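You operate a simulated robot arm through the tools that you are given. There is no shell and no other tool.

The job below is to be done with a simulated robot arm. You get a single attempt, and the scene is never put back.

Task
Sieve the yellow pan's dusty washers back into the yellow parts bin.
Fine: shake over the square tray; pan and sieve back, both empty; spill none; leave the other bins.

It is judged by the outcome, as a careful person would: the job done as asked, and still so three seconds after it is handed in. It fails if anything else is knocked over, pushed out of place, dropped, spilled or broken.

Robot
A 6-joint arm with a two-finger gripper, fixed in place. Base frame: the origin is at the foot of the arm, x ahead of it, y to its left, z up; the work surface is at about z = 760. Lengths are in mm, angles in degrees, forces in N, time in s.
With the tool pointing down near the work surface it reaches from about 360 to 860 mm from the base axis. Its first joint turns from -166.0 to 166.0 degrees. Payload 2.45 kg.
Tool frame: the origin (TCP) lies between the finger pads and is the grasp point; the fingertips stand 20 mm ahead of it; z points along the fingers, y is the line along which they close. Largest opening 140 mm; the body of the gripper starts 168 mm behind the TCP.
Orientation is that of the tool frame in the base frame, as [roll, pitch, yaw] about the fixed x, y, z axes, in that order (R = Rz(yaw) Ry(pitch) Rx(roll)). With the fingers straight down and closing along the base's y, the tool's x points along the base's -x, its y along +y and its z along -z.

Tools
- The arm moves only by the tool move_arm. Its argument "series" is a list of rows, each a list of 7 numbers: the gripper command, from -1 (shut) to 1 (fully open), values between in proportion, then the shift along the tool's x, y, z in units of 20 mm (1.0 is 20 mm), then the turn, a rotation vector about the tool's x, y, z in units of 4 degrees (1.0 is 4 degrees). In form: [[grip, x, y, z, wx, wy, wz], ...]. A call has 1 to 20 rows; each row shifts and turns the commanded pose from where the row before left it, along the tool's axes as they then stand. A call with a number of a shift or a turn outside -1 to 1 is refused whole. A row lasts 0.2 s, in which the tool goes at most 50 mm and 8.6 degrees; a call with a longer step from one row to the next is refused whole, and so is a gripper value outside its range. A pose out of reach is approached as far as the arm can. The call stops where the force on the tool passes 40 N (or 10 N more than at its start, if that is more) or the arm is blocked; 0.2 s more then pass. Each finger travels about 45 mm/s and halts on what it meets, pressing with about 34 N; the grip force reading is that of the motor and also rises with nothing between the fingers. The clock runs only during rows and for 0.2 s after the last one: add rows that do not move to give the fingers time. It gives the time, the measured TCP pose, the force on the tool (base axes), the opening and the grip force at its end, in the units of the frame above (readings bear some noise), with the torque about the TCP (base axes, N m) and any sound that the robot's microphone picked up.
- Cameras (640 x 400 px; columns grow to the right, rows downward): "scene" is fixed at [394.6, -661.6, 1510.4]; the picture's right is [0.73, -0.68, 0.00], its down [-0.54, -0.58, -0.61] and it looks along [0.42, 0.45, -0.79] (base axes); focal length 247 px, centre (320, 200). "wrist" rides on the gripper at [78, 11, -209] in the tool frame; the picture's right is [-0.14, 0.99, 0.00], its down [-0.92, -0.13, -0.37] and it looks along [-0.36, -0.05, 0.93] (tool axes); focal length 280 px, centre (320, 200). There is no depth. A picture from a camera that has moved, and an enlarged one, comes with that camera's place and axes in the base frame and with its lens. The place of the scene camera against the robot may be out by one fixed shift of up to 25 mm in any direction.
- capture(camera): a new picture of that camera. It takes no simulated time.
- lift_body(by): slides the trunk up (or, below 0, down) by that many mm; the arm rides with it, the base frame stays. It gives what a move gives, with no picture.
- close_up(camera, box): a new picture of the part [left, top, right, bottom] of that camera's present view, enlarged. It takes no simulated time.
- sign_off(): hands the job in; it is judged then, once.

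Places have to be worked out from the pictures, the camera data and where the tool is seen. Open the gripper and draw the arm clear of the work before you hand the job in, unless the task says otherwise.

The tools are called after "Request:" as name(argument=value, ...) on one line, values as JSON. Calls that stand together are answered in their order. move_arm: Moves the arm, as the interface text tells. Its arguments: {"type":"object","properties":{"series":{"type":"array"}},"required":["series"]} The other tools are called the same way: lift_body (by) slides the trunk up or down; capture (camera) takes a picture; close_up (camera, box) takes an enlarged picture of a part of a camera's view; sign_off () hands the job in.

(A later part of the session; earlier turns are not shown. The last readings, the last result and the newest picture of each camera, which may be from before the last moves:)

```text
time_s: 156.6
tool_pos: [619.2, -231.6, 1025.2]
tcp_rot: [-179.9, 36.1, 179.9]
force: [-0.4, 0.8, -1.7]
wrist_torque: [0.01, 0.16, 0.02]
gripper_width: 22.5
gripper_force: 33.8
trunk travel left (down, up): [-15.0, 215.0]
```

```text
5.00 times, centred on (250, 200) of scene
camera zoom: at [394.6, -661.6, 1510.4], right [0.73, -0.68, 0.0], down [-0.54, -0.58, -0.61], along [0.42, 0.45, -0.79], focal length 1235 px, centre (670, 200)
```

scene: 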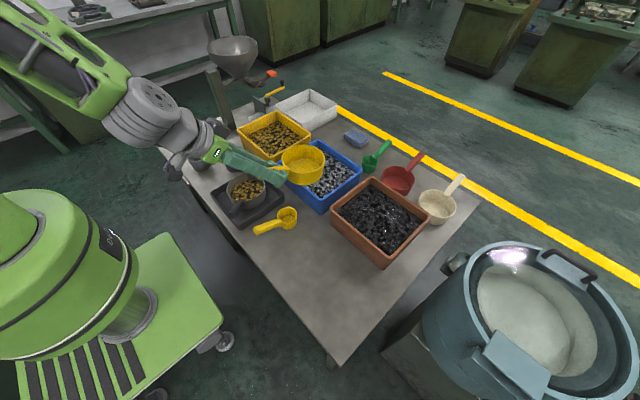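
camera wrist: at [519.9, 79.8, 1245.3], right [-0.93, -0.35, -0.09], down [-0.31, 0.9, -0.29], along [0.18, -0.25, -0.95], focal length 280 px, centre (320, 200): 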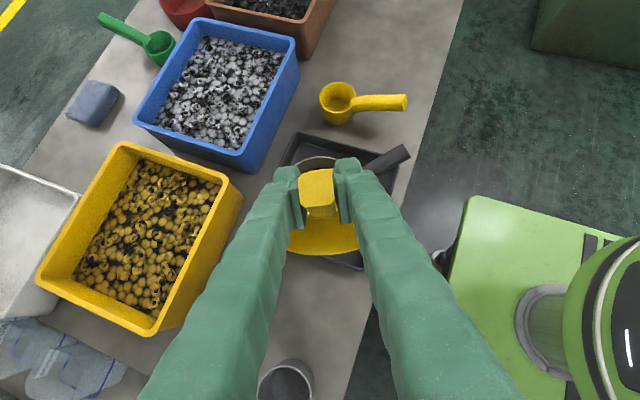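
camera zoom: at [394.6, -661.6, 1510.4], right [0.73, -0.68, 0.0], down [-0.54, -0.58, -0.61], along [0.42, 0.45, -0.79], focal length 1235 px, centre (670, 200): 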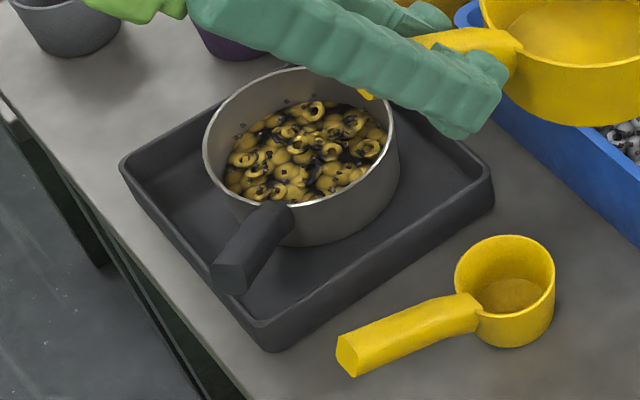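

The pan is empty and the tray clean; the blue bin's specks are spread evenly all over it, so they were there from the start. I carry the pan back toward its original spot.

Request:
move_arm(series=[[-1, 0.278, -0.8806, -0.0475, 0, 0, 0], [-1, 0.278, -0.8806, -0.0475, 0, 0, 0], [-1, 0.278, -0.8806, -0.0475, 0, 0, 0], [-1, 0.278, -0.8806, -0.0475, 0, 0, 0], [-1, 0.278, -0.8806, -0.0475, 0, 0, 0], [-1, 0.278, -0.8806, -0.0475, 0, 0, 0], [-1, 0.278, -0.8806, -0.0475, 0, 0, 0], [-1, 0.278, -0.8806, -0.0475, 0, 0, 0], [-1, 0.278, -0.8806, -0.0475, 0, 0, 0], [-1, 0.278, -0.8806, -0.0475, 0, 0, 0], [-1, 0.278, -0.8806, -0.0475, 0, 0, 0], [-1, 0.278, -0.8806, -0.0475, 0, 0, 0], [-1, 0.278, -0.8806, -0.0475, 0, 0, 0], [-1, 0.278, -0.8806, -0.0475, 0, 0, 0], [-1, 0.278, -0.8806, -0.0475, 0, 0, 0], [-1, 0.278, -0.8806, -0.0475, 0, 0, 0], [-1, 0.278, -0.8806, -0.0475, 0, 0, 0], [-1, 0.278, -0.8806, -0.0475, 0, -0.5, 0], [-1, 0, 0, 0, 0, -0.625, 0], [-1, 0, 0, 0, 0, 0, 0]])

Request:
capture(camera="scene")

Request:
close_up(camera="scene", box=[280, 200, 420, 310])

```text
time_s: 160.8
tool_pos: [527.7, -547.5, 978.1]
tcp_rot: [-180.0, 40.7, -179.9]
force: [-0.8, 0.3, -1.2]
wrist_torque: [0.01, 0.19, -0.02]
gripper_width: 22.6
gripper_force: 34.1
trunk travel left (down, up): [-15.0, 215.0]
```

```text
taken
```

scene: 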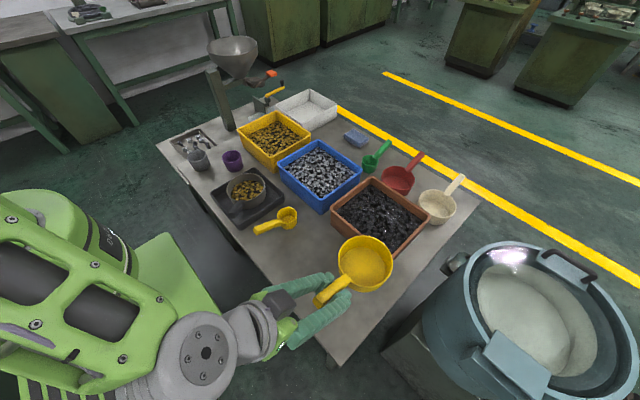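

```text
3.64 times, centred on (350, 255) of scene
camera zoom: at [394.6, -661.6, 1510.4], right [0.73, -0.68, 0.0], down [-0.54, -0.58, -0.61], along [0.42, 0.45, -0.79], focal length 898 px, centre (211, 0)
```

zoom: 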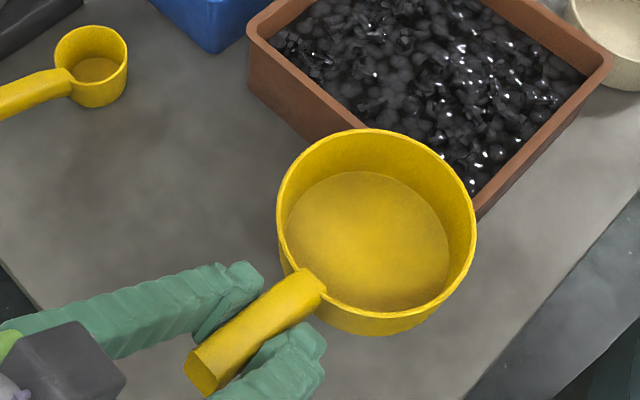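

The pan is spotless and level over its place. I lower it straight down.

Request:
move_arm(series=[[-1, 0.652, -0.05, 0.758, 0, 0, 0], [-1, 0.652, 0, 0.758, 0, 0, 0], [-1, 0.652, 0, 0.758, 0, 0, 0], [-1, 0.652, 0, 0.758, 0, 0, 0], [-1, 0.652, 0, 0.758, 0, 0, 0], [-1, 0.652, 0, 0.758, 0, 0, 0], [-1, 0.489, 0, 0.569, 0, 0, 0], [-1, 0, 0, 0, 0, 0, 0]])

Request:
close_up(camera="scene", box=[280, 230, 420, 340])

```text
time_s: 162.6
tool_pos: [526.6, -548.1, 842.7]
tcp_rot: [-179.9, 40.6, 180.0]
force: [-0.6, 0.1, -0.8]
wrist_torque: [0.02, 0.21, 0.01]
gripper_width: 22.6
gripper_force: 33.9
trunk travel left (down, up): [-15.0, 215.0]
```

```text
3.64 times, centred on (350, 285) of scene
camera zoom: at [394.6, -661.6, 1510.4], right [0.73, -0.68, 0.0], down [-0.54, -0.58, -0.61], along [0.42, 0.45, -0.79], focal length 898 px, centre (211, -109)
```

zoom: 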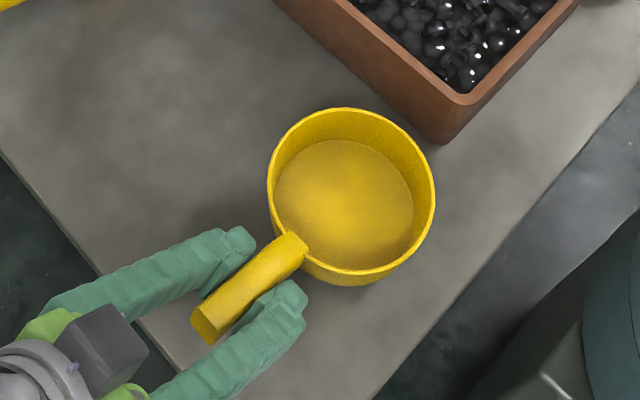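

Lowering the last centimetre and a half in small steps.

Request:
move_arm(series=[[-1, 0.16, 0, 0.225, 0, 0, 0], [-1, 0.163, 0, 0.19, 0, 0, 0], [-1, 0, 0, 0, 0, 0, 0]])

Request:
move_arm(series=[[-1, 0.0815, 0, 0.095, 0, 0, 0], [-1, 0, 0, 0, 0, 0, 0]])

Request:
move_arm(series=[[-1, 0.049, 0, 0.057, 0, 0, 0], [-1, 0, 0, 0, 0, 0, 0]])

```text
time_s: 163.4
tool_pos: [528.8, -548.4, 833.7]
tcp_rot: [-180.0, 40.7, 180.0]
force: [-0.7, 0.0, -1.3]
wrist_torque: [0.01, 0.22, -0.02]
gripper_width: 22.5
gripper_force: 34.0
trunk travel left (down, up): [-15.0, 215.0]
```

```text
time_s: 164.0
tool_pos: [527.9, -548.6, 830.9]
tcp_rot: [-180.0, 40.5, 180.0]
force: [-0.5, 0.6, -2.7]
wrist_torque: [0.03, 0.22, 0.01]
gripper_width: 22.4
gripper_force: 34.4
trunk travel left (down, up): [-15.0, 215.0]
```

```text
time_s: 164.6
tool_pos: [528.7, -548.9, 829.3]
tcp_rot: [-180.0, 40.6, -180.0]
force: [0.3, 0.5, -1.6]
wrist_torque: [0.0, 0.16, 0.02]
gripper_width: 22.5
gripper_force: 33.5
trunk travel left (down, up): [-15.0, 215.0]
```

Request:
move_arm(series=[[-1, 0.049, 0, 0.057, 0, 0, 0], [-1, 0, 0, 0, 0, 0, 0]])

Request:
move_arm(series=[[-1, 0.049, 0, 0.057, 0, 0, 0], [-1, 0, 0, 0, 0, 0, 0]])

```text
time_s: 165.2
tool_pos: [528.2, -548.0, 827.6]
tcp_rot: [-179.9, 40.6, 180.0]
force: [0.9, -0.7, -2.1]
wrist_torque: [-0.01, 0.22, 0.0]
gripper_width: 22.4
gripper_force: 34.2
trunk travel left (down, up): [-15.0, 215.0]
```

```text
time_s: 165.8
tool_pos: [529.9, -548.5, 826.2]
tcp_rot: [180.0, 40.6, -179.9]
force: [-0.4, -0.1, -0.9]
wrist_torque: [-0.06, 0.18, -0.01]
gripper_width: 22.4
gripper_force: 34.0
trunk travel left (down, up): [-15.0, 215.0]
```

Torque still shows the pan hanging freely (0.2 N m), so it's not quite down. I lower another 1.5 mm at a time.

Request:
move_arm(series=[[-1, 0.049, 0, 0.057, 0, 0, 0], [-1, 0, 0, 0, 0, 0, 0]])

Request:
close_up(camera="scene", box=[280, 230, 420, 340])

```text
time_s: 166.4
tool_pos: [528.0, -548.2, 824.8]
tcp_rot: [-180.0, 40.7, -180.0]
force: [-0.2, 0.4, -1.6]
wrist_torque: [0.03, 0.2, 0.0]
gripper_width: 22.4
gripper_force: 33.6
trunk travel left (down, up): [-15.0, 215.0]
```

```text
3.64 times, centred on (350, 285) of scene
camera zoom: at [394.6, -661.6, 1510.4], right [0.73, -0.68, 0.0], down [-0.54, -0.58, -0.61], along [0.42, 0.45, -0.79], focal length 898 px, centre (211, -109)
```

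zoom: 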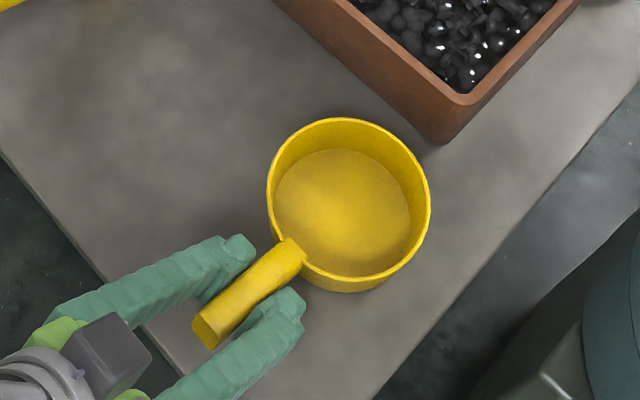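

Its position matches the original within a pixel. A further small lowering.

Request:
move_arm(series=[[-1, 0.049, 0, 0.057, 0, 0, 0], [-1, 0, 0, 0, 0, 0, 0]])

Request:
move_arm(series=[[-1, 0.033, 0, 0.038, 0, 0, 0], [-1, 0, 0, 0, 0, 0, 0]])

```text
time_s: 167.0
tool_pos: [528.6, -548.5, 824.0]
tcp_rot: [-179.9, 40.6, 180.0]
force: [-0.8, 1.0, 4.4]
wrist_torque: [-0.06, -0.1, 0.09]
gripper_width: 22.4
gripper_force: 33.9
trunk travel left (down, up): [-15.0, 215.0]
```

```text
time_s: 167.6
tool_pos: [527.7, -549.1, 822.4]
tcp_rot: [-179.9, 40.7, -179.9]
force: [-1.5, 1.3, 12.0]
wrist_torque: [0.03, -0.56, 0.08]
gripper_width: 22.5
gripper_force: 34.1
trunk travel left (down, up): [-15.0, 215.0]
```

Contact made (12 N, mostly at the handle-side edge). I ease up 1 mm and rotate 1° forward to seat it flat.

Request:
move_arm(series=[[-1, -0.0326, 0, -0.038, 0, 0, 0], [-1, 0, 0, 0, 0, 0.25, 0], [-1, 0, 0, 0, 0, 0, 0]])

```text
time_s: 168.4
tool_pos: [528.8, -548.5, 824.4]
tcp_rot: [-179.9, 39.6, 180.0]
force: [5.4, 0.1, 14.1]
wrist_torque: [-0.06, -1.11, 0.04]
gripper_width: 22.5
gripper_force: 33.9
trunk travel left (down, up): [-15.0, 215.0]
```

The reaction is now centred under the pan, so it sits flat. I ease the pressure off and release.

Request:
move_arm(series=[[-1, -0.032, 0, -0.0385, 0, 0, 0], [-1, 0, 0, 0, 0, 0, 0]])

```text
time_s: 169.0
tool_pos: [527.0, -547.3, 824.2]
tcp_rot: [180.0, 39.6, -179.9]
force: [3.2, 0.5, 8.4]
wrist_torque: [0.03, -0.64, 0.08]
gripper_width: 22.3
gripper_force: 34.3
trunk travel left (down, up): [-15.0, 215.0]
```

Request:
move_arm(series=[[-1, -0.032, 0, -0.0385, 0, 0, 0], [-1, 0, 0, 0, 0, 0, 0]])

```text
time_s: 169.6
tool_pos: [527.5, -548.6, 823.6]
tcp_rot: [-180.0, 39.5, 179.9]
force: [-0.5, 0.4, 0.2]
wrist_torque: [-0.01, 0.08, 0.02]
gripper_width: 22.4
gripper_force: 34.3
trunk travel left (down, up): [-15.0, 215.0]
```

Load is practically zero: the pan stands on the table. I open and back out along the tool axis.

Request:
move_arm(series=[[-0.6, 0, 0, 0, 0, 0, 0], [-0.4, 0, 0, 0, 0, 0, 0], [-0.1, 0, 0, 0, 0, 0, 0], [-0.1, 0, 0, 0, 0, 0, 0], [-0.1, 0, 0, 0, 0, 0, 0]])

Request:
move_arm(series=[[-0.1, 0, 0, -0.5, 0, 0, 0], [-0.1, 0, 0, -1, 0, 0, 0], [-0.1, 0, 0, -1, 0, 0, 0], [-0.1, 0, 0, -1, 0, 0, 0], [-0.1, 0, 0, -1, 0, 0, 0], [-0.1, 0, 0, -1, 0, 0, 0]])

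Request:
close_up(camera="scene", box=[260, 230, 420, 350])

Request:
capture(camera="wrist")

```text
time_s: 170.8
tool_pos: [527.5, -548.1, 824.7]
tcp_rot: [-180.0, 39.7, -179.9]
force: [0.4, 0.4, 0.5]
wrist_torque: [-0.01, -0.01, -0.03]
gripper_width: 63.1
gripper_force: 0.0
trunk travel left (down, up): [-15.0, 215.0]
```

```text
time_s: 172.2
tool_pos: [457.7, -550.7, 909.6]
tcp_rot: [-179.9, 39.5, -179.9]
force: [-0.2, -1.1, -1.0]
wrist_torque: [0.01, -0.02, 0.02]
gripper_width: 63.2
gripper_force: 0.0
trunk travel left (down, up): [-15.0, 215.0]
```

```text
3.33 times, centred on (340, 290) of scene
camera zoom: at [394.6, -661.6, 1510.4], right [0.73, -0.68, 0.0], down [-0.54, -0.58, -0.61], along [0.42, 0.45, -0.79], focal length 824 px, centre (253, -100)
```

zoom: 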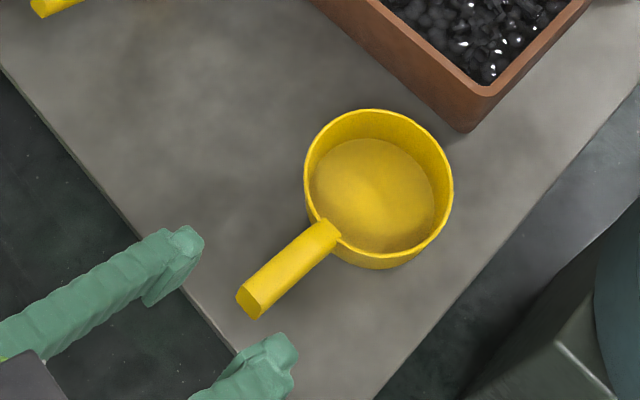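

```text
taken
camera wrist: at [265.7, -536.7, 1021.8], right [0.11, 0.99, 0.09], down [0.47, -0.13, 0.87], along [0.87, -0.05, -0.48], focal length 280 px, centre (320, 200)
```

wrist: 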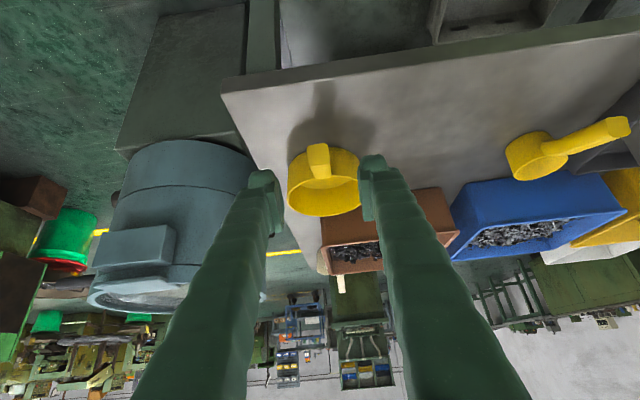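

The pan stands exactly where it was, empty. Now back to the sieve: I rise, move across and turn to its heading.

Request:
move_arm(series=[[-0.1, -0.53, 0, -0.643, 0, 0.29, 0], [-0.1, -0.53, 0, -0.643, 0, 0.29, 0], [-0.1, -0.53, 0, -0.643, 0, 0.29, 0], [-0.1, -0.155, 0.909, 0.112, 0, 0, 0], [-0.1, -0.155, 0.909, 0.112, 0, 0, 0], [-0.1, -0.155, 0.909, 0.112, 0, 0, 0], [-0.1, -0.155, 0.909, 0.112, 0, 0, 0], [-0.1, -0.155, 0.909, 0.112, 0, 0, 0], [-0.1, -0.155, 0.909, 0.112, 0, 0, 0], [-0.1, -0.155, 0.909, 0.112, 0, 0, 0], [-0.1, -0.155, 0.909, 0.112, 0, 0, 0], [-0.1, -0.155, 0.909, 0.112, 0, 0, 0], [-0.1, -0.155, 0.909, 0.112, 0, 0, 0], [-0.1, -0.155, 0.909, 0.112, 0, 0, 0]])

Request:
move_arm(series=[[-0.1, 0, 0, 0, -0.576, 0, -0.793], [-0.1, 0, 0, 0, -0.576, 0, -0.793], [-0.1, 0, 0, 0, -0.576, 0, -0.793], [-0.1, 0, 0, 0, -0.576, 0, -0.793], [-0.1, 0, 0, 0, -0.576, 0, -0.793], [-0.1, 0, 0, 0, -0.576, 0, -0.793], [-0.1, 0, 0, 0, -0.576, 0, -0.793], [-0.1, 0, 0, 0, -0.576, 0, -0.793], [-0.1, 0, 0, 0, -0.576, 0, -0.793], [-0.1, 0, 0, 0, -0.576, 0, -0.793], [-0.1, 0, 0, 0, -0.576, 0, -0.793], [-0.1, 0, 0, 0, 0, 0, 0]])

```text
time_s: 175.2
tool_pos: [501.9, -349.4, 960.1]
tcp_rot: [-179.9, 36.2, -180.0]
force: [-0.5, -0.3, 0.3]
wrist_torque: [0.02, 0.01, -0.03]
gripper_width: 63.0
gripper_force: 0.0
trunk travel left (down, up): [-15.0, 215.0]
```

```text
time_s: 177.8
tool_pos: [499.6, -348.5, 960.6]
tcp_rot: [-179.9, 36.1, -136.8]
force: [-0.8, -0.8, 0.2]
wrist_torque: [0.01, 0.01, 0.01]
gripper_width: 63.0
gripper_force: 0.0
trunk travel left (down, up): [-15.0, 215.0]
```

Heading restored. I move to the pre-grasp point in front of the sieve's handle.

Request:
move_arm(series=[[-0.1, -0.36, 0.76, 0.509, 0, 0, 0], [-0.1, -0.36, 0.76, 0.509, 0, 0, 0], [-0.1, -0.36, 0.76, 0.509, 0, 0, 0], [-0.1, -0.36, 0.76, 0.509, 0, 0, 0], [-0.1, -0.36, 0.76, 0.509, 0, 0, 0], [-0.1, -0.36, 0.76, 0.509, 0, 0, 0], [-0.1, -0.36, 0.76, 0.509, 0, 0, 0], [-0.1, -0.36, 0.76, 0.509, 0, 0, 0], [-0.1, -0.36, 0.76, 0.509, 0, 0, 0], [-0.1, -0.36, 0.76, 0.509, 0, 0, 0], [-0.1, 0, 0, 0, 0, 0, 0]])

Request:
capture(camera="wrist")

Request:
close_up(camera="wrist", box=[240, 110, 400, 240])

Request:
close_up(camera="scene", box=[180, 140, 300, 240])

```text
time_s: 180.2
tool_pos: [483.1, -156.3, 920.3]
tcp_rot: [-179.7, 36.0, -136.9]
force: [-0.2, 0.5, 0.3]
wrist_torque: [0.02, -0.01, -0.07]
gripper_width: 63.2
gripper_force: 0.2
trunk travel left (down, up): [-15.0, 215.0]
```

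```text
taken
camera wrist: at [340.5, -274.0, 1042.8], right [-0.59, 0.8, 0.08], down [0.47, 0.27, 0.84], along [0.65, 0.54, -0.54], focal length 280 px, centre (320, 200)
```

wrist: 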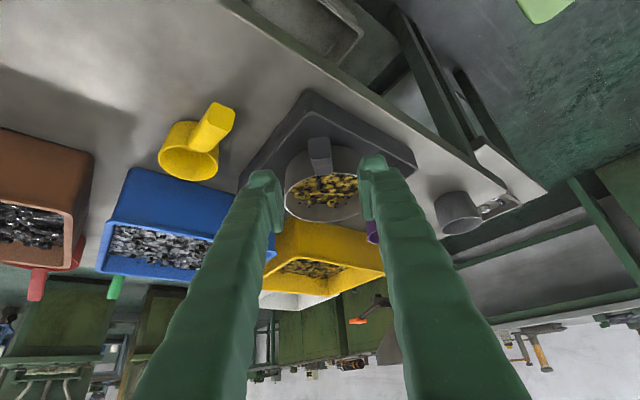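

```text
3.08 times, centred on (320, 175) of wrist
camera zoom: at [340.5, -274.0, 1042.8], right [-0.59, 0.8, 0.08], down [0.47, 0.27, 0.84], along [0.65, 0.54, -0.54], focal length 863 px, centre (320, 277)
```

zoom: 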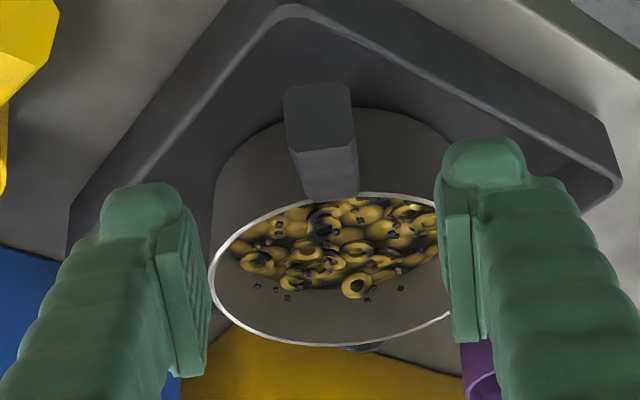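

```text
4.00 times, centred on (240, 190) of scene
camera zoom: at [394.6, -661.6, 1510.4], right [0.73, -0.68, 0.0], down [-0.54, -0.58, -0.61], along [0.42, 0.45, -0.79], focal length 988 px, centre (640, 240)
```

zoom: 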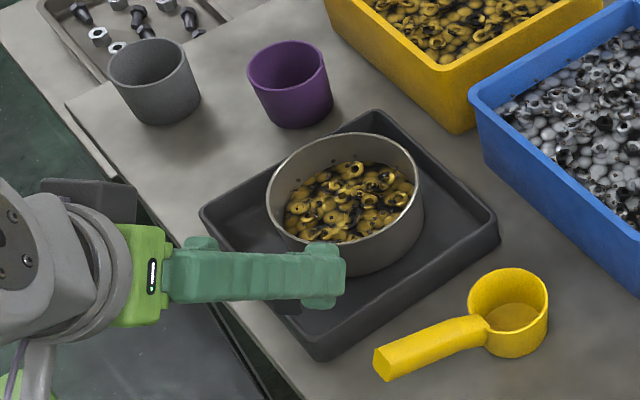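

The loaded sieve sits undisturbed. I advance toward its handle with a 3 mm sideways correction, stopping short to check.

Request:
move_arm(series=[[-0.1, 0.02, 0.03, 0.88, 0, 0, 0], [-0.1, 0.02, 0.03, 0.88, 0, 0, 0], [-0.1, 0.02, 0.03, 0.88, 0, 0, 0], [-0.1, 0.02, 0.03, 0.88, 0, 0, 0], [-0.1, 0.02, 0.03, 0.88, 0, 0, 0], [-0.1, 0, 0, 0, 0, 0, 0]])

Request:
close_up(camera="wrist", box=[240, 120, 400, 240])

Request:
close_up(camera="scene", box=[180, 140, 300, 240])

```text
time_s: 181.6
tool_pos: [517.7, -120.2, 848.1]
tcp_rot: [-179.7, 36.0, -137.0]
force: [-0.2, 0.5, -0.5]
wrist_torque: [-0.01, 0.02, -0.03]
gripper_width: 63.4
gripper_force: 0.1
trunk travel left (down, up): [-15.0, 215.0]
```

```text
3.33 times, centred on (320, 180) of wrist
camera zoom: at [375.4, -237.2, 970.7], right [-0.59, 0.8, 0.08], down [0.47, 0.27, 0.84], along [0.65, 0.54, -0.54], focal length 935 px, centre (320, 267)
```

zoom: 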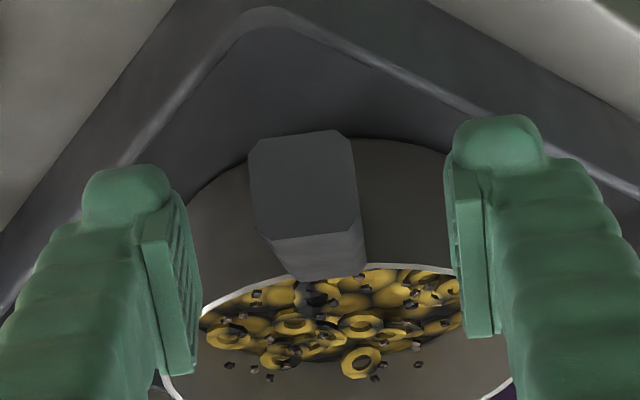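

```text
4.00 times, centred on (240, 190) of scene
camera zoom: at [394.6, -661.6, 1510.4], right [0.73, -0.68, 0.0], down [-0.54, -0.58, -0.61], along [0.42, 0.45, -0.79], focal length 988 px, centre (640, 240)
```

zoom: 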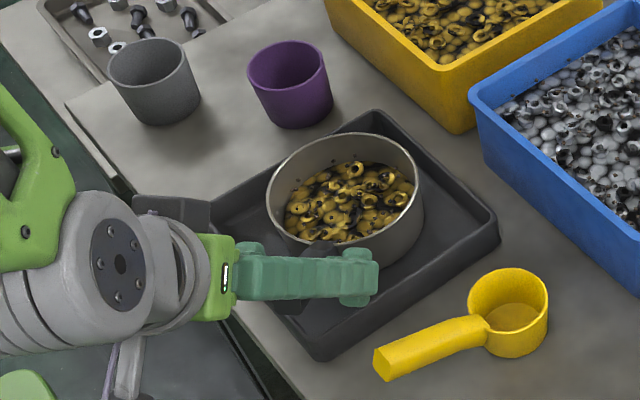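

Nearly centred; I advance the last 21 mm with a 1 mm correction and close gradually.

Request:
move_arm(series=[[-0.1, 0, -0.05, 0.54, 0, 0, 0], [-0.1, 0, 0, 0.54, 0, 0, 0], [-0.45, 0, 0, 0, 0, 0, 0], [-0.55, 0, 0, 0, 0, 0, 0], [-0.6, 0, 0, 0, 0, 0, 0], [-0.65, 0, 0, 0, 0, 0, 0], [-0.7, 0, 0, 0, 0, 0, 0], [-1, 0, 0, 0, 0, 0, 0], [-1, 0, 0, 0, 0, 0, 0], [-1, 0, 0, 0, 0, 0, 0]])

Request:
close_up(camera="wrist", box=[240, 120, 400, 240])

Request:
close_up(camera="scene", box=[180, 140, 300, 240])

```text
time_s: 183.8
tool_pos: [528.6, -112.0, 829.7]
tcp_rot: [-179.8, 36.1, -136.9]
force: [0.4, 0.5, -0.2]
wrist_torque: [-0.02, 0.0, 0.03]
gripper_width: 22.6
gripper_force: 34.1
trunk travel left (down, up): [-15.0, 215.0]
```

```text
3.33 times, centred on (320, 180) of wrist
camera zoom: at [385.7, -229.9, 953.1], right [-0.59, 0.8, 0.08], down [0.47, 0.27, 0.84], along [0.65, 0.54, -0.54], focal length 935 px, centre (320, 267)
```

zoom: 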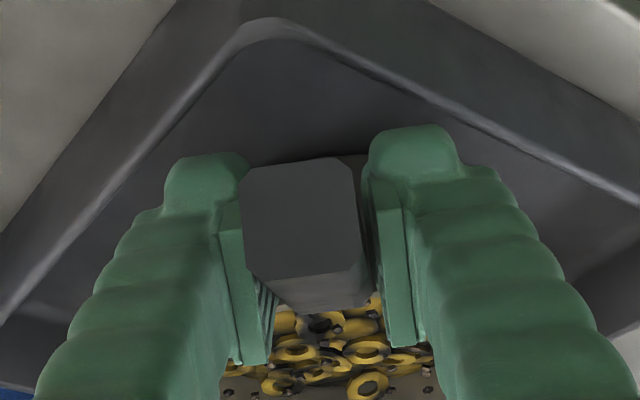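

```text
4.00 times, centred on (240, 190) of scene
camera zoom: at [394.6, -661.6, 1510.4], right [0.73, -0.68, 0.0], down [-0.54, -0.58, -0.61], along [0.42, 0.45, -0.79], focal length 988 px, centre (640, 240)
```

zoom: 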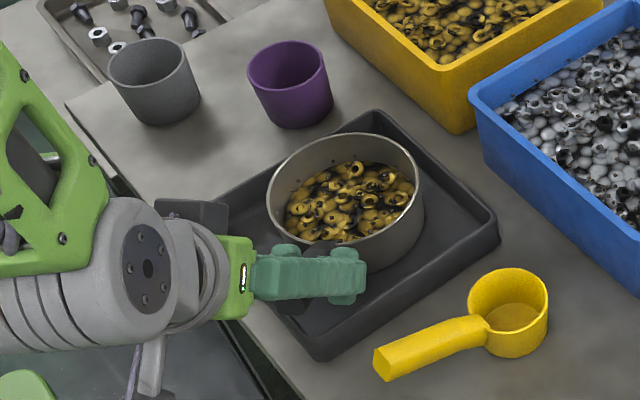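

Gripped firmly. I lift the loaded sieve 16 mm off the tray floor, still inside the tray walls, and check the load and level.

Request:
move_arm(series=[[-1, -0.059, 0, -0.081, 0, 0, 0], [-1, -0.088, 0, -0.121, 0, 0, 0], [-1, -0.118, 0, -0.162, 0, 0, 0], [-1, -0.118, 0, -0.162, 0, 0, 0], [-1, -0.088, 0, -0.121, 0, 0, 0], [-1, 0, 0, 0, 0, 0, 0]])

Request:
close_up(camera="wrist", box=[240, 120, 400, 240])

Request:
close_up(camera="scene", box=[180, 140, 300, 240])

```text
time_s: 185.2
tool_pos: [528.0, -111.9, 845.3]
tcp_rot: [-179.9, 36.1, -136.9]
force: [-0.3, -0.4, -4.2]
wrist_torque: [-0.25, 0.24, -0.03]
gripper_width: 22.7
gripper_force: 34.4
trunk travel left (down, up): [-15.0, 215.0]
```

```text
3.33 times, centred on (320, 180) of wrist
camera zoom: at [385.7, -230.2, 968.8], right [-0.6, 0.8, 0.08], down [0.47, 0.27, 0.84], along [0.65, 0.54, -0.54], focal length 935 px, centre (320, 267)
```

zoom: 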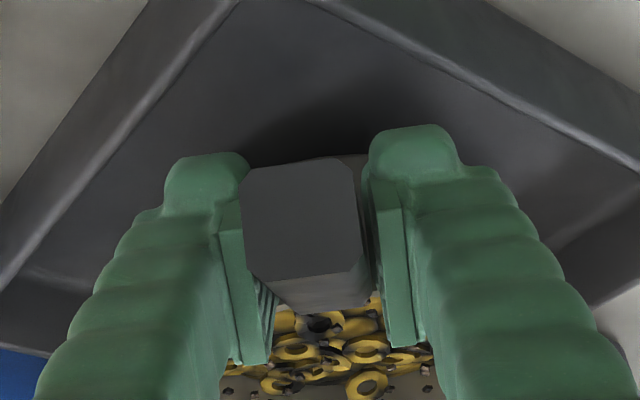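

```text
4.00 times, centred on (240, 190) of scene
camera zoom: at [394.6, -661.6, 1510.4], right [0.73, -0.68, 0.0], down [-0.54, -0.58, -0.61], along [0.42, 0.45, -0.79], focal length 988 px, centre (640, 240)
```

zoom: 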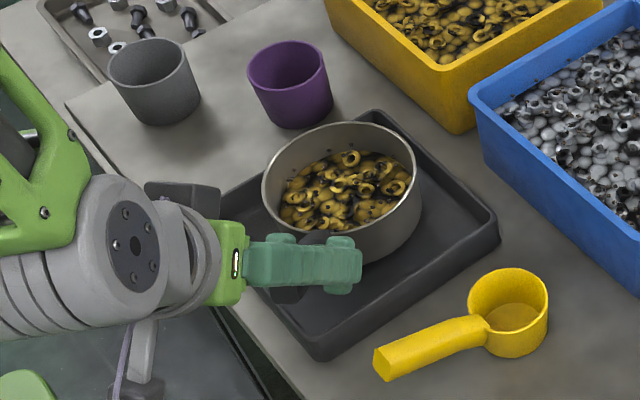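

It holds. I start shaking gently sideways (±7 mm) low over the tray.

Request:
move_arm(series=[[-1, 0, 0.35, 0, 0, 0, 0], [-1, 0, -0.7, 0, 0, 0, 0], [-1, 0, 0.7, 0, 0, 0, 0], [-1, 0, -0.7, 0, 0, 0, 0], [-1, 0, 0.7, 0, 0, 0, 0], [-1, 0, -0.7, 0, 0, 0, 0], [-1, 0, 0.7, 0, 0, 0, 0], [-1, 0, -0.7, 0, 0, 0, 0], [-1, 0, 0.7, 0, 0, 0, 0], [-1, 0, -0.7, 0, 0, 0, 0], [-1, 0, 0.7, 0, 0, 0, 0], [-1, 0, -0.7, 0, 0, 0, 0], [-1, 0, 0.7, 0, 0, 0, 0], [-1, 0, -0.35, 0, 0, 0, 0], [-1, 0, 0, 0, 0, 0, 0]])

Request:
close_up(camera="wrist", box=[240, 120, 400, 240])

Request:
close_up(camera="scene", box=[180, 140, 300, 240])

```text
time_s: 188.4
tool_pos: [527.3, -112.1, 847.6]
tcp_rot: [-179.9, 36.1, -136.9]
force: [1.1, 0.6, -3.2]
wrist_torque: [-0.19, 0.27, 0.0]
gripper_width: 23.2
gripper_force: 33.4
trunk travel left (down, up): [-15.0, 215.0]
```

```text
3.33 times, centred on (320, 180) of wrist
camera zoom: at [385.7, -230.3, 969.6], right [-0.6, 0.8, 0.08], down [0.47, 0.27, 0.84], along [0.65, 0.54, -0.54], focal length 935 px, centre (320, 267)
```

zoom: 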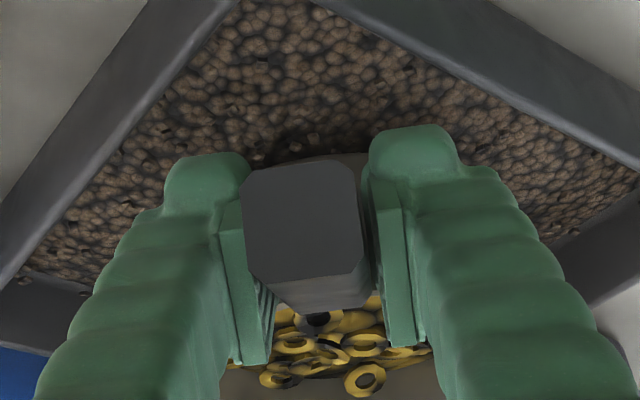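

```text
4.00 times, centred on (240, 190) of scene
camera zoom: at [394.6, -661.6, 1510.4], right [0.73, -0.68, 0.0], down [-0.54, -0.58, -0.61], along [0.42, 0.45, -0.79], focal length 988 px, centre (640, 240)
```

zoom: 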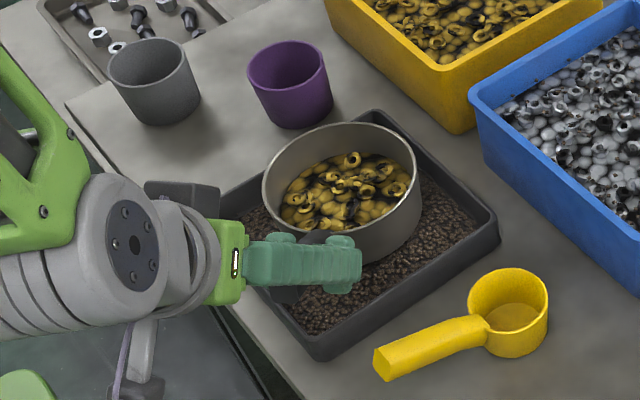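

Excellent: the dust has dropped into the tray and the washers look clean. I shake another round to make sure nothing is left.

Request:
move_arm(series=[[-1, 0, 0.35, 0, 0, 0, 0], [-1, 0, -0.7, 0, 0, 0, 0], [-1, 0, 0.7, 0, 0, 0, 0], [-1, 0, -0.7, 0, 0, 0, 0], [-1, 0, 0.7, 0, 0, 0, 0], [-1, 0, -0.7, 0, 0, 0, 0], [-1, 0, 0.7, 0, 0, 0, 0], [-1, 0, -0.7, 0, 0, 0, 0], [-1, 0, 0.7, 0, 0, 0, 0], [-1, 0, -0.7, 0, 0, 0, 0], [-1, 0, 0.7, 0, 0, 0, 0], [-1, 0, -0.7, 0, 0, 0, 0], [-1, 0, 0.7, 0, 0, 0, 0], [-1, 0, -0.7, 0, 0, 0, 0], [-1, 0, 0.7, 0, 0, 0, 0], [-1, 0, -0.7, 0, 0, 0, 0], [-1, 0, 0.7, 0, 0, 0, 0], [-1, 0, -0.35, 0, 0, 0, 0], [-1, 0, 0, 0, 0, 0, 0]])

Request:
close_up(camera="wrist", box=[240, 120, 400, 240])

Request:
close_up(camera="scene", box=[210, 160, 290, 220])

```text
time_s: 192.4
tool_pos: [527.4, -113.2, 845.9]
tcp_rot: [-179.9, 36.1, -136.9]
force: [-0.2, 0.1, -3.4]
wrist_torque: [-0.21, 0.26, -0.02]
gripper_width: 22.8
gripper_force: 34.2
trunk travel left (down, up): [-15.0, 215.0]
```

```text
3.33 times, centred on (320, 180) of wrist
camera zoom: at [385.9, -230.6, 968.9], right [-0.6, 0.8, 0.08], down [0.47, 0.27, 0.84], along [0.65, 0.54, -0.54], focal length 935 px, centre (320, 267)
```

zoom: 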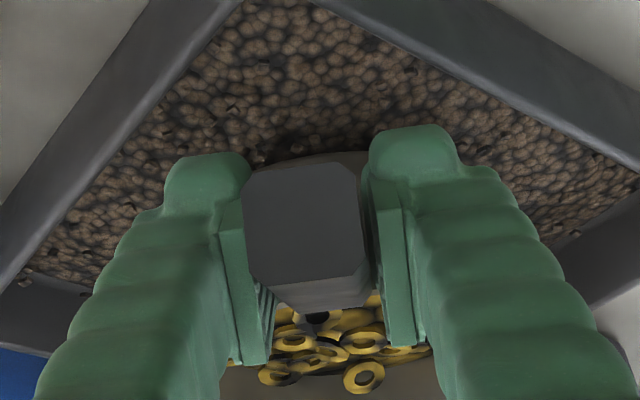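

```text
6.67 times, centred on (250, 190) of scene
camera zoom: at [394.6, -661.6, 1510.4], right [0.73, -0.68, 0.0], down [-0.54, -0.58, -0.61], along [0.42, 0.45, -0.79], focal length 1647 px, centre (787, 267)
```

zoom: 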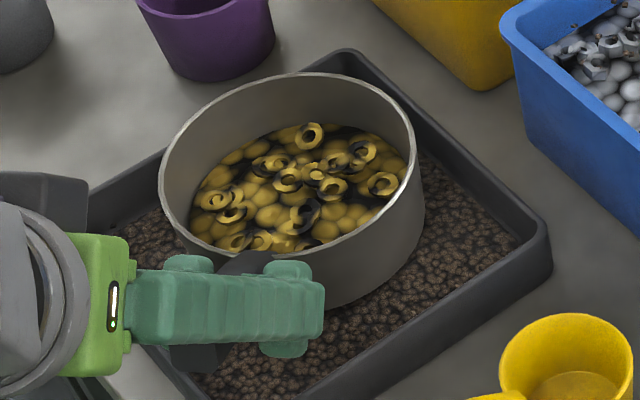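

The washers are clean and the dust lies in the tray. I raise the trunk by 150 mm, which lifts the sieve straight up and also gives better reach over the yellow bin.

Request:
lift_body(by=150)

Request:
close_up(camera="scene", box=[170, 100, 320, 240])

Request:
capture(camera="wrist")

```text
time_s: 194.2
tool_pos: [528.3, -110.7, 994.7]
tcp_rot: [-179.8, 36.0, -136.8]
force: [-0.4, 1.2, -4.0]
wrist_torque: [-0.23, 0.22, 0.03]
gripper_width: 22.7
gripper_force: 33.8
trunk travel left (down, up): [-165.0, 65.0]
```

```text
2.86 times, centred on (245, 170) of scene
camera zoom: at [394.6, -661.6, 1510.4], right [0.73, -0.68, 0.0], down [-0.54, -0.58, -0.61], along [0.42, 0.45, -0.79], focal length 706 px, centre (534, 286)
```

zoom: 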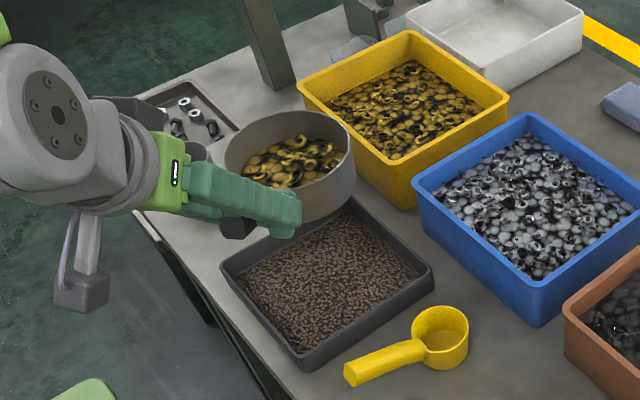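

```text
taken
camera wrist: at [385.7, -230.3, 1118.9], right [-0.59, 0.8, 0.08], down [0.47, 0.27, 0.84], along [0.65, 0.54, -0.54], focal length 280 px, centre (320, 200)
```

wrist: 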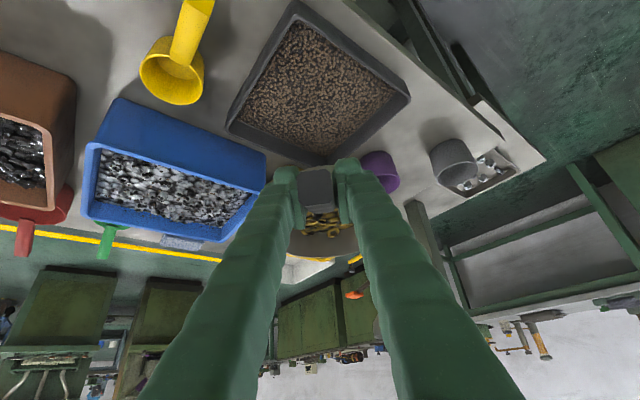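

The dust covers the tray and the sieve carries only clean washers. I move out toward the bin, keeping the sieve level.

Request:
move_arm(series=[[-1, -0.206, -0.251, 0.121, 0, 0, 0], [-1, -0.412, -0.503, 0.243, 0, 0, 0], [-1, -0.412, -0.503, 0.243, 0, 0, 0], [-1, -0.412, -0.503, 0.243, 0, 0, 0], [-1, -0.412, -0.503, 0.243, 0, 0, 0], [-1, -0.412, -0.503, 0.243, 0, 0, 0], [-1, -0.412, -0.503, 0.243, 0, 0, 0], [-1, -0.412, -0.503, 0.243, 0, 0, 0], [-1, -0.412, -0.503, 0.243, 0, 0, 0], [-1, -0.412, -0.503, 0.243, 0, 0, 0], [-1, -0.412, -0.503, 0.243, 0, 0, 0], [-1, -0.206, -0.251, 0.121, 0, 0, 0], [-1, 0, 0, 0, 0, 0, 0]])

Request:
capture(camera="scene")

```text
time_s: 196.9
tool_pos: [679.7, -122.3, 1005.3]
tcp_rot: [-179.9, 36.1, -136.9]
force: [0.0, 0.0, -3.2]
wrist_torque: [-0.25, 0.25, 0.0]
gripper_width: 22.5
gripper_force: 34.5
trunk travel left (down, up): [-165.0, 65.0]
```

```text
taken
```

scene: 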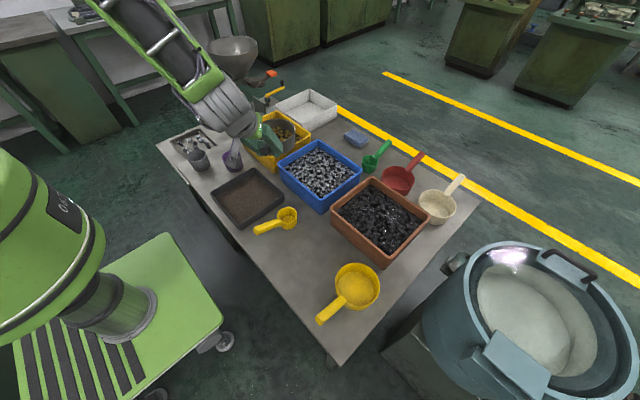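

Now the counter-clockwise turn to heading ~118°, with a mild safe tilt.

Request:
move_arm(series=[[-1, 0, 0, 0, -0.294, 0, -0.405], [-1, 0, 0, 0, -0.583, 0.2, -0.812], [-1, 0, 0, 0, -0.573, 0.21, -0.819], [-1, 0, 0, 0, -0.561, 0.21, -0.828], [-1, 0, 0, 0, -0.549, 0.21, -0.836], [-1, 0, 0, 0, -0.537, 0.21, -0.844], [-1, 0, 0, 0, -0.524, 0.21, -0.852], [-1, 0, 0, 0, -0.512, 0.21, -0.859], [-1, 0, 0, 0, -0.5, 0.21, -0.866], [-1, 0, 0, 0, -0.487, 0.21, -0.873], [-1, 0, 0, 0, -0.475, 0.21, -0.88], [-1, 0, 0, 0, -0.462, 0.21, -0.887], [-1, 0, 0, 0, -0.45, 0.21, -0.893], [-1, 0, 0, 0, -0.437, 0.21, -0.9], [-1, 0, 0, 0, -0.424, 0.21, -0.906], [-1, 0, 0, 0, -0.41, 0.21, -0.912], [-1, 0, 0, 0, -0.397, 0.21, -0.918], [-1, 0, 0, 0, -0.384, 0.2, -0.923], [-1, 0, 0, 0, -0.37, 0.1, -0.929], [-1, 0, 0, 0, -0.09, 0, -0.23]])

Request:
capture(camera="scene")

Request:
capture(camera="wrist")

```text
time_s: 201.2
tool_pos: [680.5, -121.3, 1005.4]
tcp_rot: [179.9, 21.5, -62.0]
force: [-1.7, -0.1, -3.5]
wrist_torque: [-0.26, -0.13, 0.03]
gripper_width: 22.6
gripper_force: 34.0
trunk travel left (down, up): [-165.0, 65.0]
```

```text
taken
```

scene: 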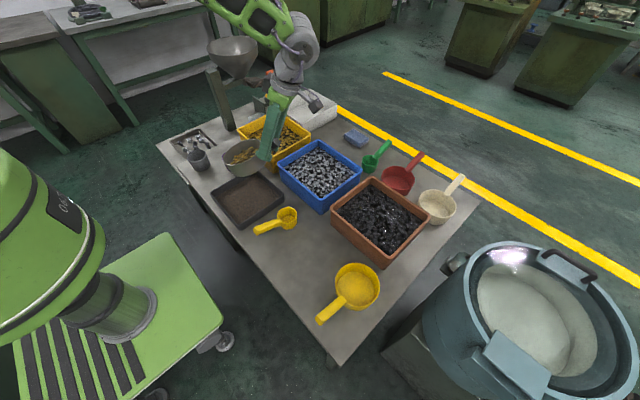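

```text
taken
camera wrist: at [742.8, -257.6, 1171.9], right [-0.93, -0.35, 0.05], down [-0.23, 0.7, 0.68], along [-0.28, 0.62, -0.73], focal length 280 px, centre (320, 200)
```

wrist: 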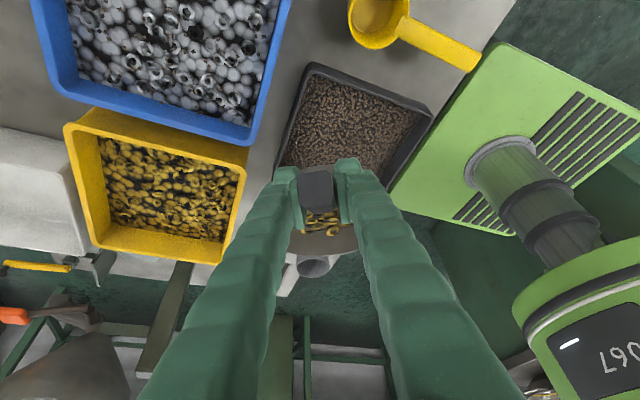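

Heading 118° reached, load steady. I move sideways to the bin, tilting gradually to about 28° (no flow expected until ~50°).

Request:
move_arm(series=[[-1, -0.03, -0.35, 0.01, 0, 0.2, 0], [-1, -0.058, -0.69, 0.02, 0, 0.28, 0], [-1, -0.058, -0.69, 0.02, 0, 0.28, 0], [-1, -0.058, -0.69, 0.02, 0, 0.28, 0], [-1, -0.058, -0.69, 0.015, 0, 0.28, 0], [-1, -0.058, -0.69, 0.015, 0, 0.28, 0], [-1, -0.058, -0.69, 0.015, 0, 0.28, 0], [-1, -0.058, -0.69, 0.015, 0, 0.28, 0], [-1, -0.058, -0.69, 0.01, 0, 0.28, 0], [-1, -0.058, -0.69, 0.01, 0, 0.28, 0], [-1, -0.058, -0.69, 0.01, 0, 0.28, 0], [-1, -0.058, -0.69, 0.01, 0, 0.28, 0], [-1, -0.03, -0.35, 0.01, 0, 0.2, 0], [-1, 0, 0, 0, 0, 0, 0]])

Request:
close_up(camera="scene", box=[190, 60, 350, 190])

Request:
capture(camera="wrist")

```text
time_s: 204.2
tool_pos: [820.3, -30.9, 1004.9]
tcp_rot: [179.9, 7.5, -61.9]
force: [0.3, 0.0, -3.3]
wrist_torque: [-0.17, -0.1, -0.01]
gripper_width: 22.6
gripper_force: 34.3
trunk travel left (down, up): [-165.0, 65.0]
```

```text
3.08 times, centred on (270, 125) of scene
camera zoom: at [394.6, -661.6, 1510.4], right [0.73, -0.68, 0.0], down [-0.54, -0.58, -0.61], along [0.42, 0.45, -0.79], focal length 760 px, centre (474, 431)
```

zoom: 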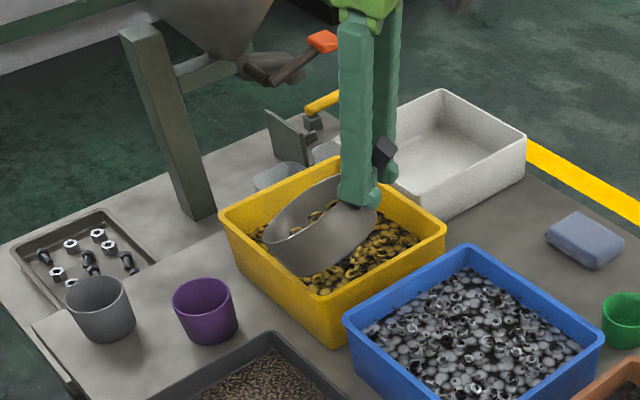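

```text
taken
camera wrist: at [861.5, -126.5, 1202.2], right [-0.94, -0.35, 0.02], down [-0.29, 0.82, 0.49], along [-0.19, 0.45, -0.87], focal length 280 px, centre (320, 200)
```

wrist: 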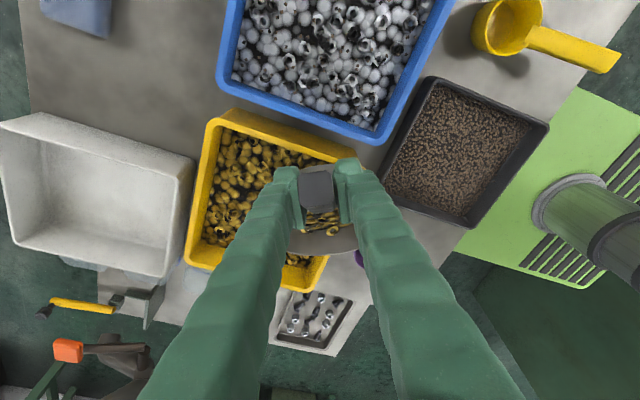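

Over the bin but still near its near wall; I move another 35 mm outward.

Request:
move_arm(series=[[-1, 0, -0.35, 0, 0, 0, 0], [-1, 0, -0.6, 0, 0, 0.2, 0], [-1, 0, -0.6, 0, 0, 0.2, 0], [-1, 0, -0.35, 0, 0, 0.2, 0], [-1, 0, 0, 0, 0, 0, 0]])

Request:
close_up(camera="wrist", box=[180, 90, 420, 310])

Request:
close_up(camera="scene", box=[220, 80, 340, 180])

```text
time_s: 205.3
tool_pos: [853.3, -12.2, 1005.9]
tcp_rot: [179.8, 5.1, -62.0]
force: [0.1, -0.6, -3.4]
wrist_torque: [-0.18, -0.09, 0.03]
gripper_width: 22.5
gripper_force: 34.3
trunk travel left (down, up): [-165.0, 65.0]
```

```text
1.82 times, centred on (300, 200) of wrist
camera zoom: at [891.2, -101.8, 1206.5], right [-0.94, -0.34, 0.02], down [-0.3, 0.84, 0.45], along [-0.17, 0.42, -0.89], focal length 510 px, centre (356, 200)
```

zoom: 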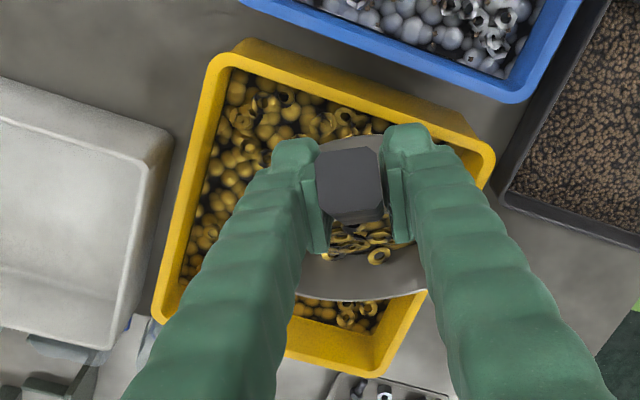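

```text
4.00 times, centred on (280, 130) of scene
camera zoom: at [394.6, -661.6, 1510.4], right [0.73, -0.68, 0.0], down [-0.54, -0.58, -0.61], along [0.42, 0.45, -0.79], focal length 988 px, centre (480, 480)
```

zoom: 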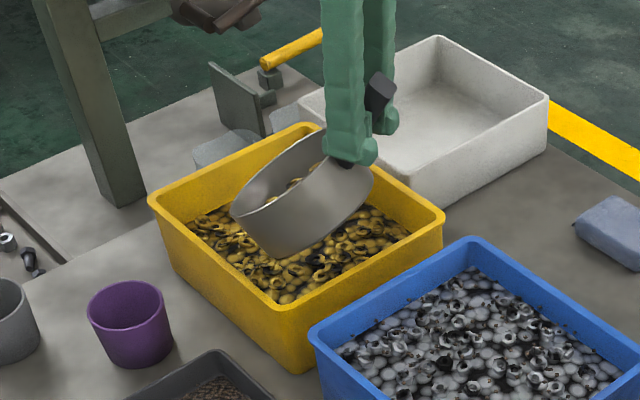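

Good reach here. Lip is well over the bin; I tilt on to about 45°, keeping the lip over the middle.

Request:
move_arm(series=[[-1, -0.058, -0.04, -0.01, 0, 0.406, 0], [-1, -0.058, -0.04, -0.012, 0, 0.406, 0], [-1, -0.058, -0.04, -0.012, 0, 0.406, 0], [-1, -0.058, -0.04, -0.014, 0, 0.406, 0], [-1, -0.058, -0.04, -0.016, 0, 0.406, 0], [-1, -0.058, -0.04, -0.018, 0, 0.406, 0], [-1, -0.058, -0.04, -0.02, 0, 0.406, 0], [-1, -0.058, -0.04, -0.02, 0, 0.406, 0], [-1, 0, 0, 0, 0, 0, 0]])

Request:
close_up(camera="wrist", box=[180, 90, 420, 310])

Request:
close_up(camera="scene", box=[220, 80, 340, 180])

```text
time_s: 207.3
tool_pos: [854.3, -2.8, 1008.6]
tcp_rot: [179.7, -7.8, -61.9]
force: [1.5, -0.5, -3.3]
wrist_torque: [-0.09, -0.06, 0.01]
gripper_width: 22.7
gripper_force: 34.8
trunk travel left (down, up): [-165.0, 65.0]
```

```text
1.82 times, centred on (300, 200) of wrist
camera zoom: at [869.7, -48.6, 1225.8], right [-0.94, -0.35, -0.02], down [-0.34, 0.91, 0.24], along [-0.07, 0.23, -0.97], focal length 510 px, centre (356, 200)
```

zoom: 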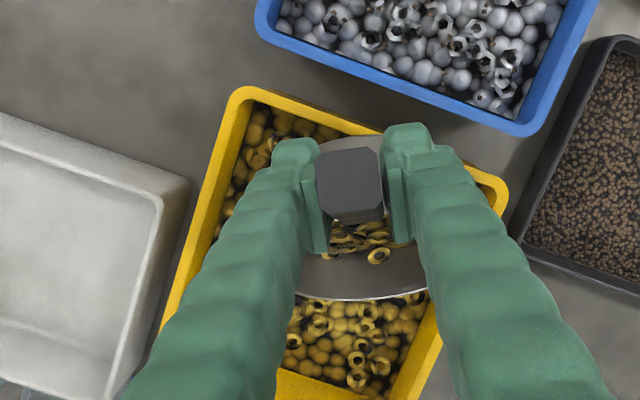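

```text
4.00 times, centred on (280, 130) of scene
camera zoom: at [394.6, -661.6, 1510.4], right [0.73, -0.68, 0.0], down [-0.54, -0.58, -0.61], along [0.42, 0.45, -0.79], focal length 988 px, centre (480, 480)
```

zoom: 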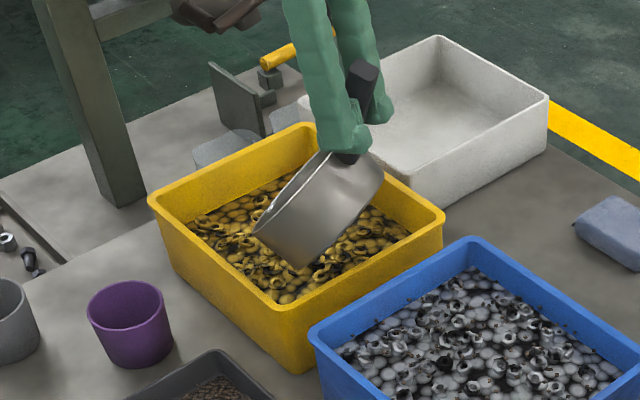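

Sieve's lip is centred over the bin. I continue 15°, pivoting about the lip.

Request:
move_arm(series=[[-1, -0.16, 0, -0.144, 0, 0.375, 0], [-1, -0.156, 0, -0.148, 0, 0.375, 0], [-1, -0.152, 0, -0.152, 0, 0.375, 0], [-1, -0.148, 0, -0.156, 0, 0.375, 0], [-1, -0.144, 0, -0.16, 0, 0.375, 0], [-1, 0, 0, 0, 0, 0, 0], [-1, -0.139, 0, -0.164, 0, 0.375, 0], [-1, -0.135, 0, -0.168, 0, 0.375, 0], [-1, -0.13, 0, -0.171, 0, 0.375, 0], [-1, -0.125, 0, -0.175, 0, 0.375, 0], [-1, -0.12, 0, -0.178, 0, 0.375, 0], [-1, 0, 0, 0, 0, 0, 0]])

Request:
close_up(camera="wrist", box=[180, 90, 420, 310])

Request:
close_up(camera="scene", box=[220, 80, 340, 180])

```text
time_s: 209.9
tool_pos: [838.8, 29.2, 1033.6]
tcp_rot: [179.8, -22.7, -61.9]
force: [0.0, 0.6, -4.1]
wrist_torque: [-0.02, 0.01, 0.03]
gripper_width: 22.5
gripper_force: 34.0
trunk travel left (down, up): [-165.0, 65.0]
```

```text
1.82 times, centred on (300, 200) of wrist
camera zoom: at [825.6, 34.3, 1255.4], right [-0.93, -0.35, -0.05], down [-0.35, 0.94, -0.02], along [0.05, 0.0, -1.0], focal length 510 px, centre (356, 200)
```

zoom: 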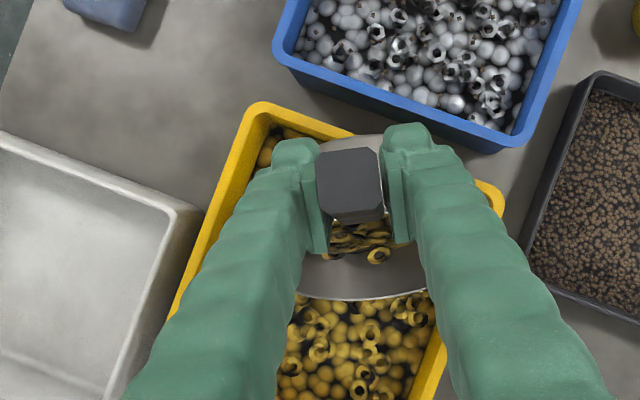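

```text
4.00 times, centred on (280, 130) of scene
camera zoom: at [394.6, -661.6, 1510.4], right [0.73, -0.68, 0.0], down [-0.54, -0.58, -0.61], along [0.42, 0.45, -0.79], focal length 988 px, centre (480, 480)
```

zoom: 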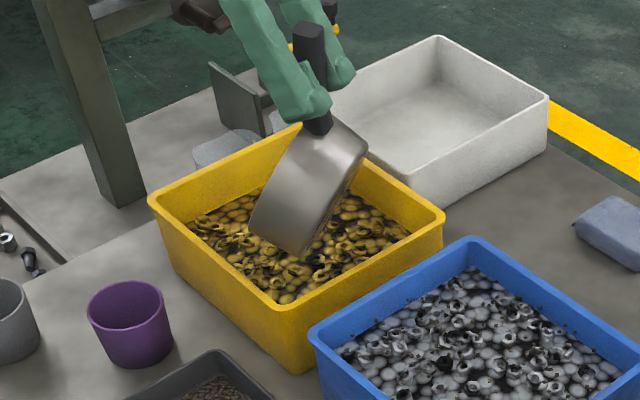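

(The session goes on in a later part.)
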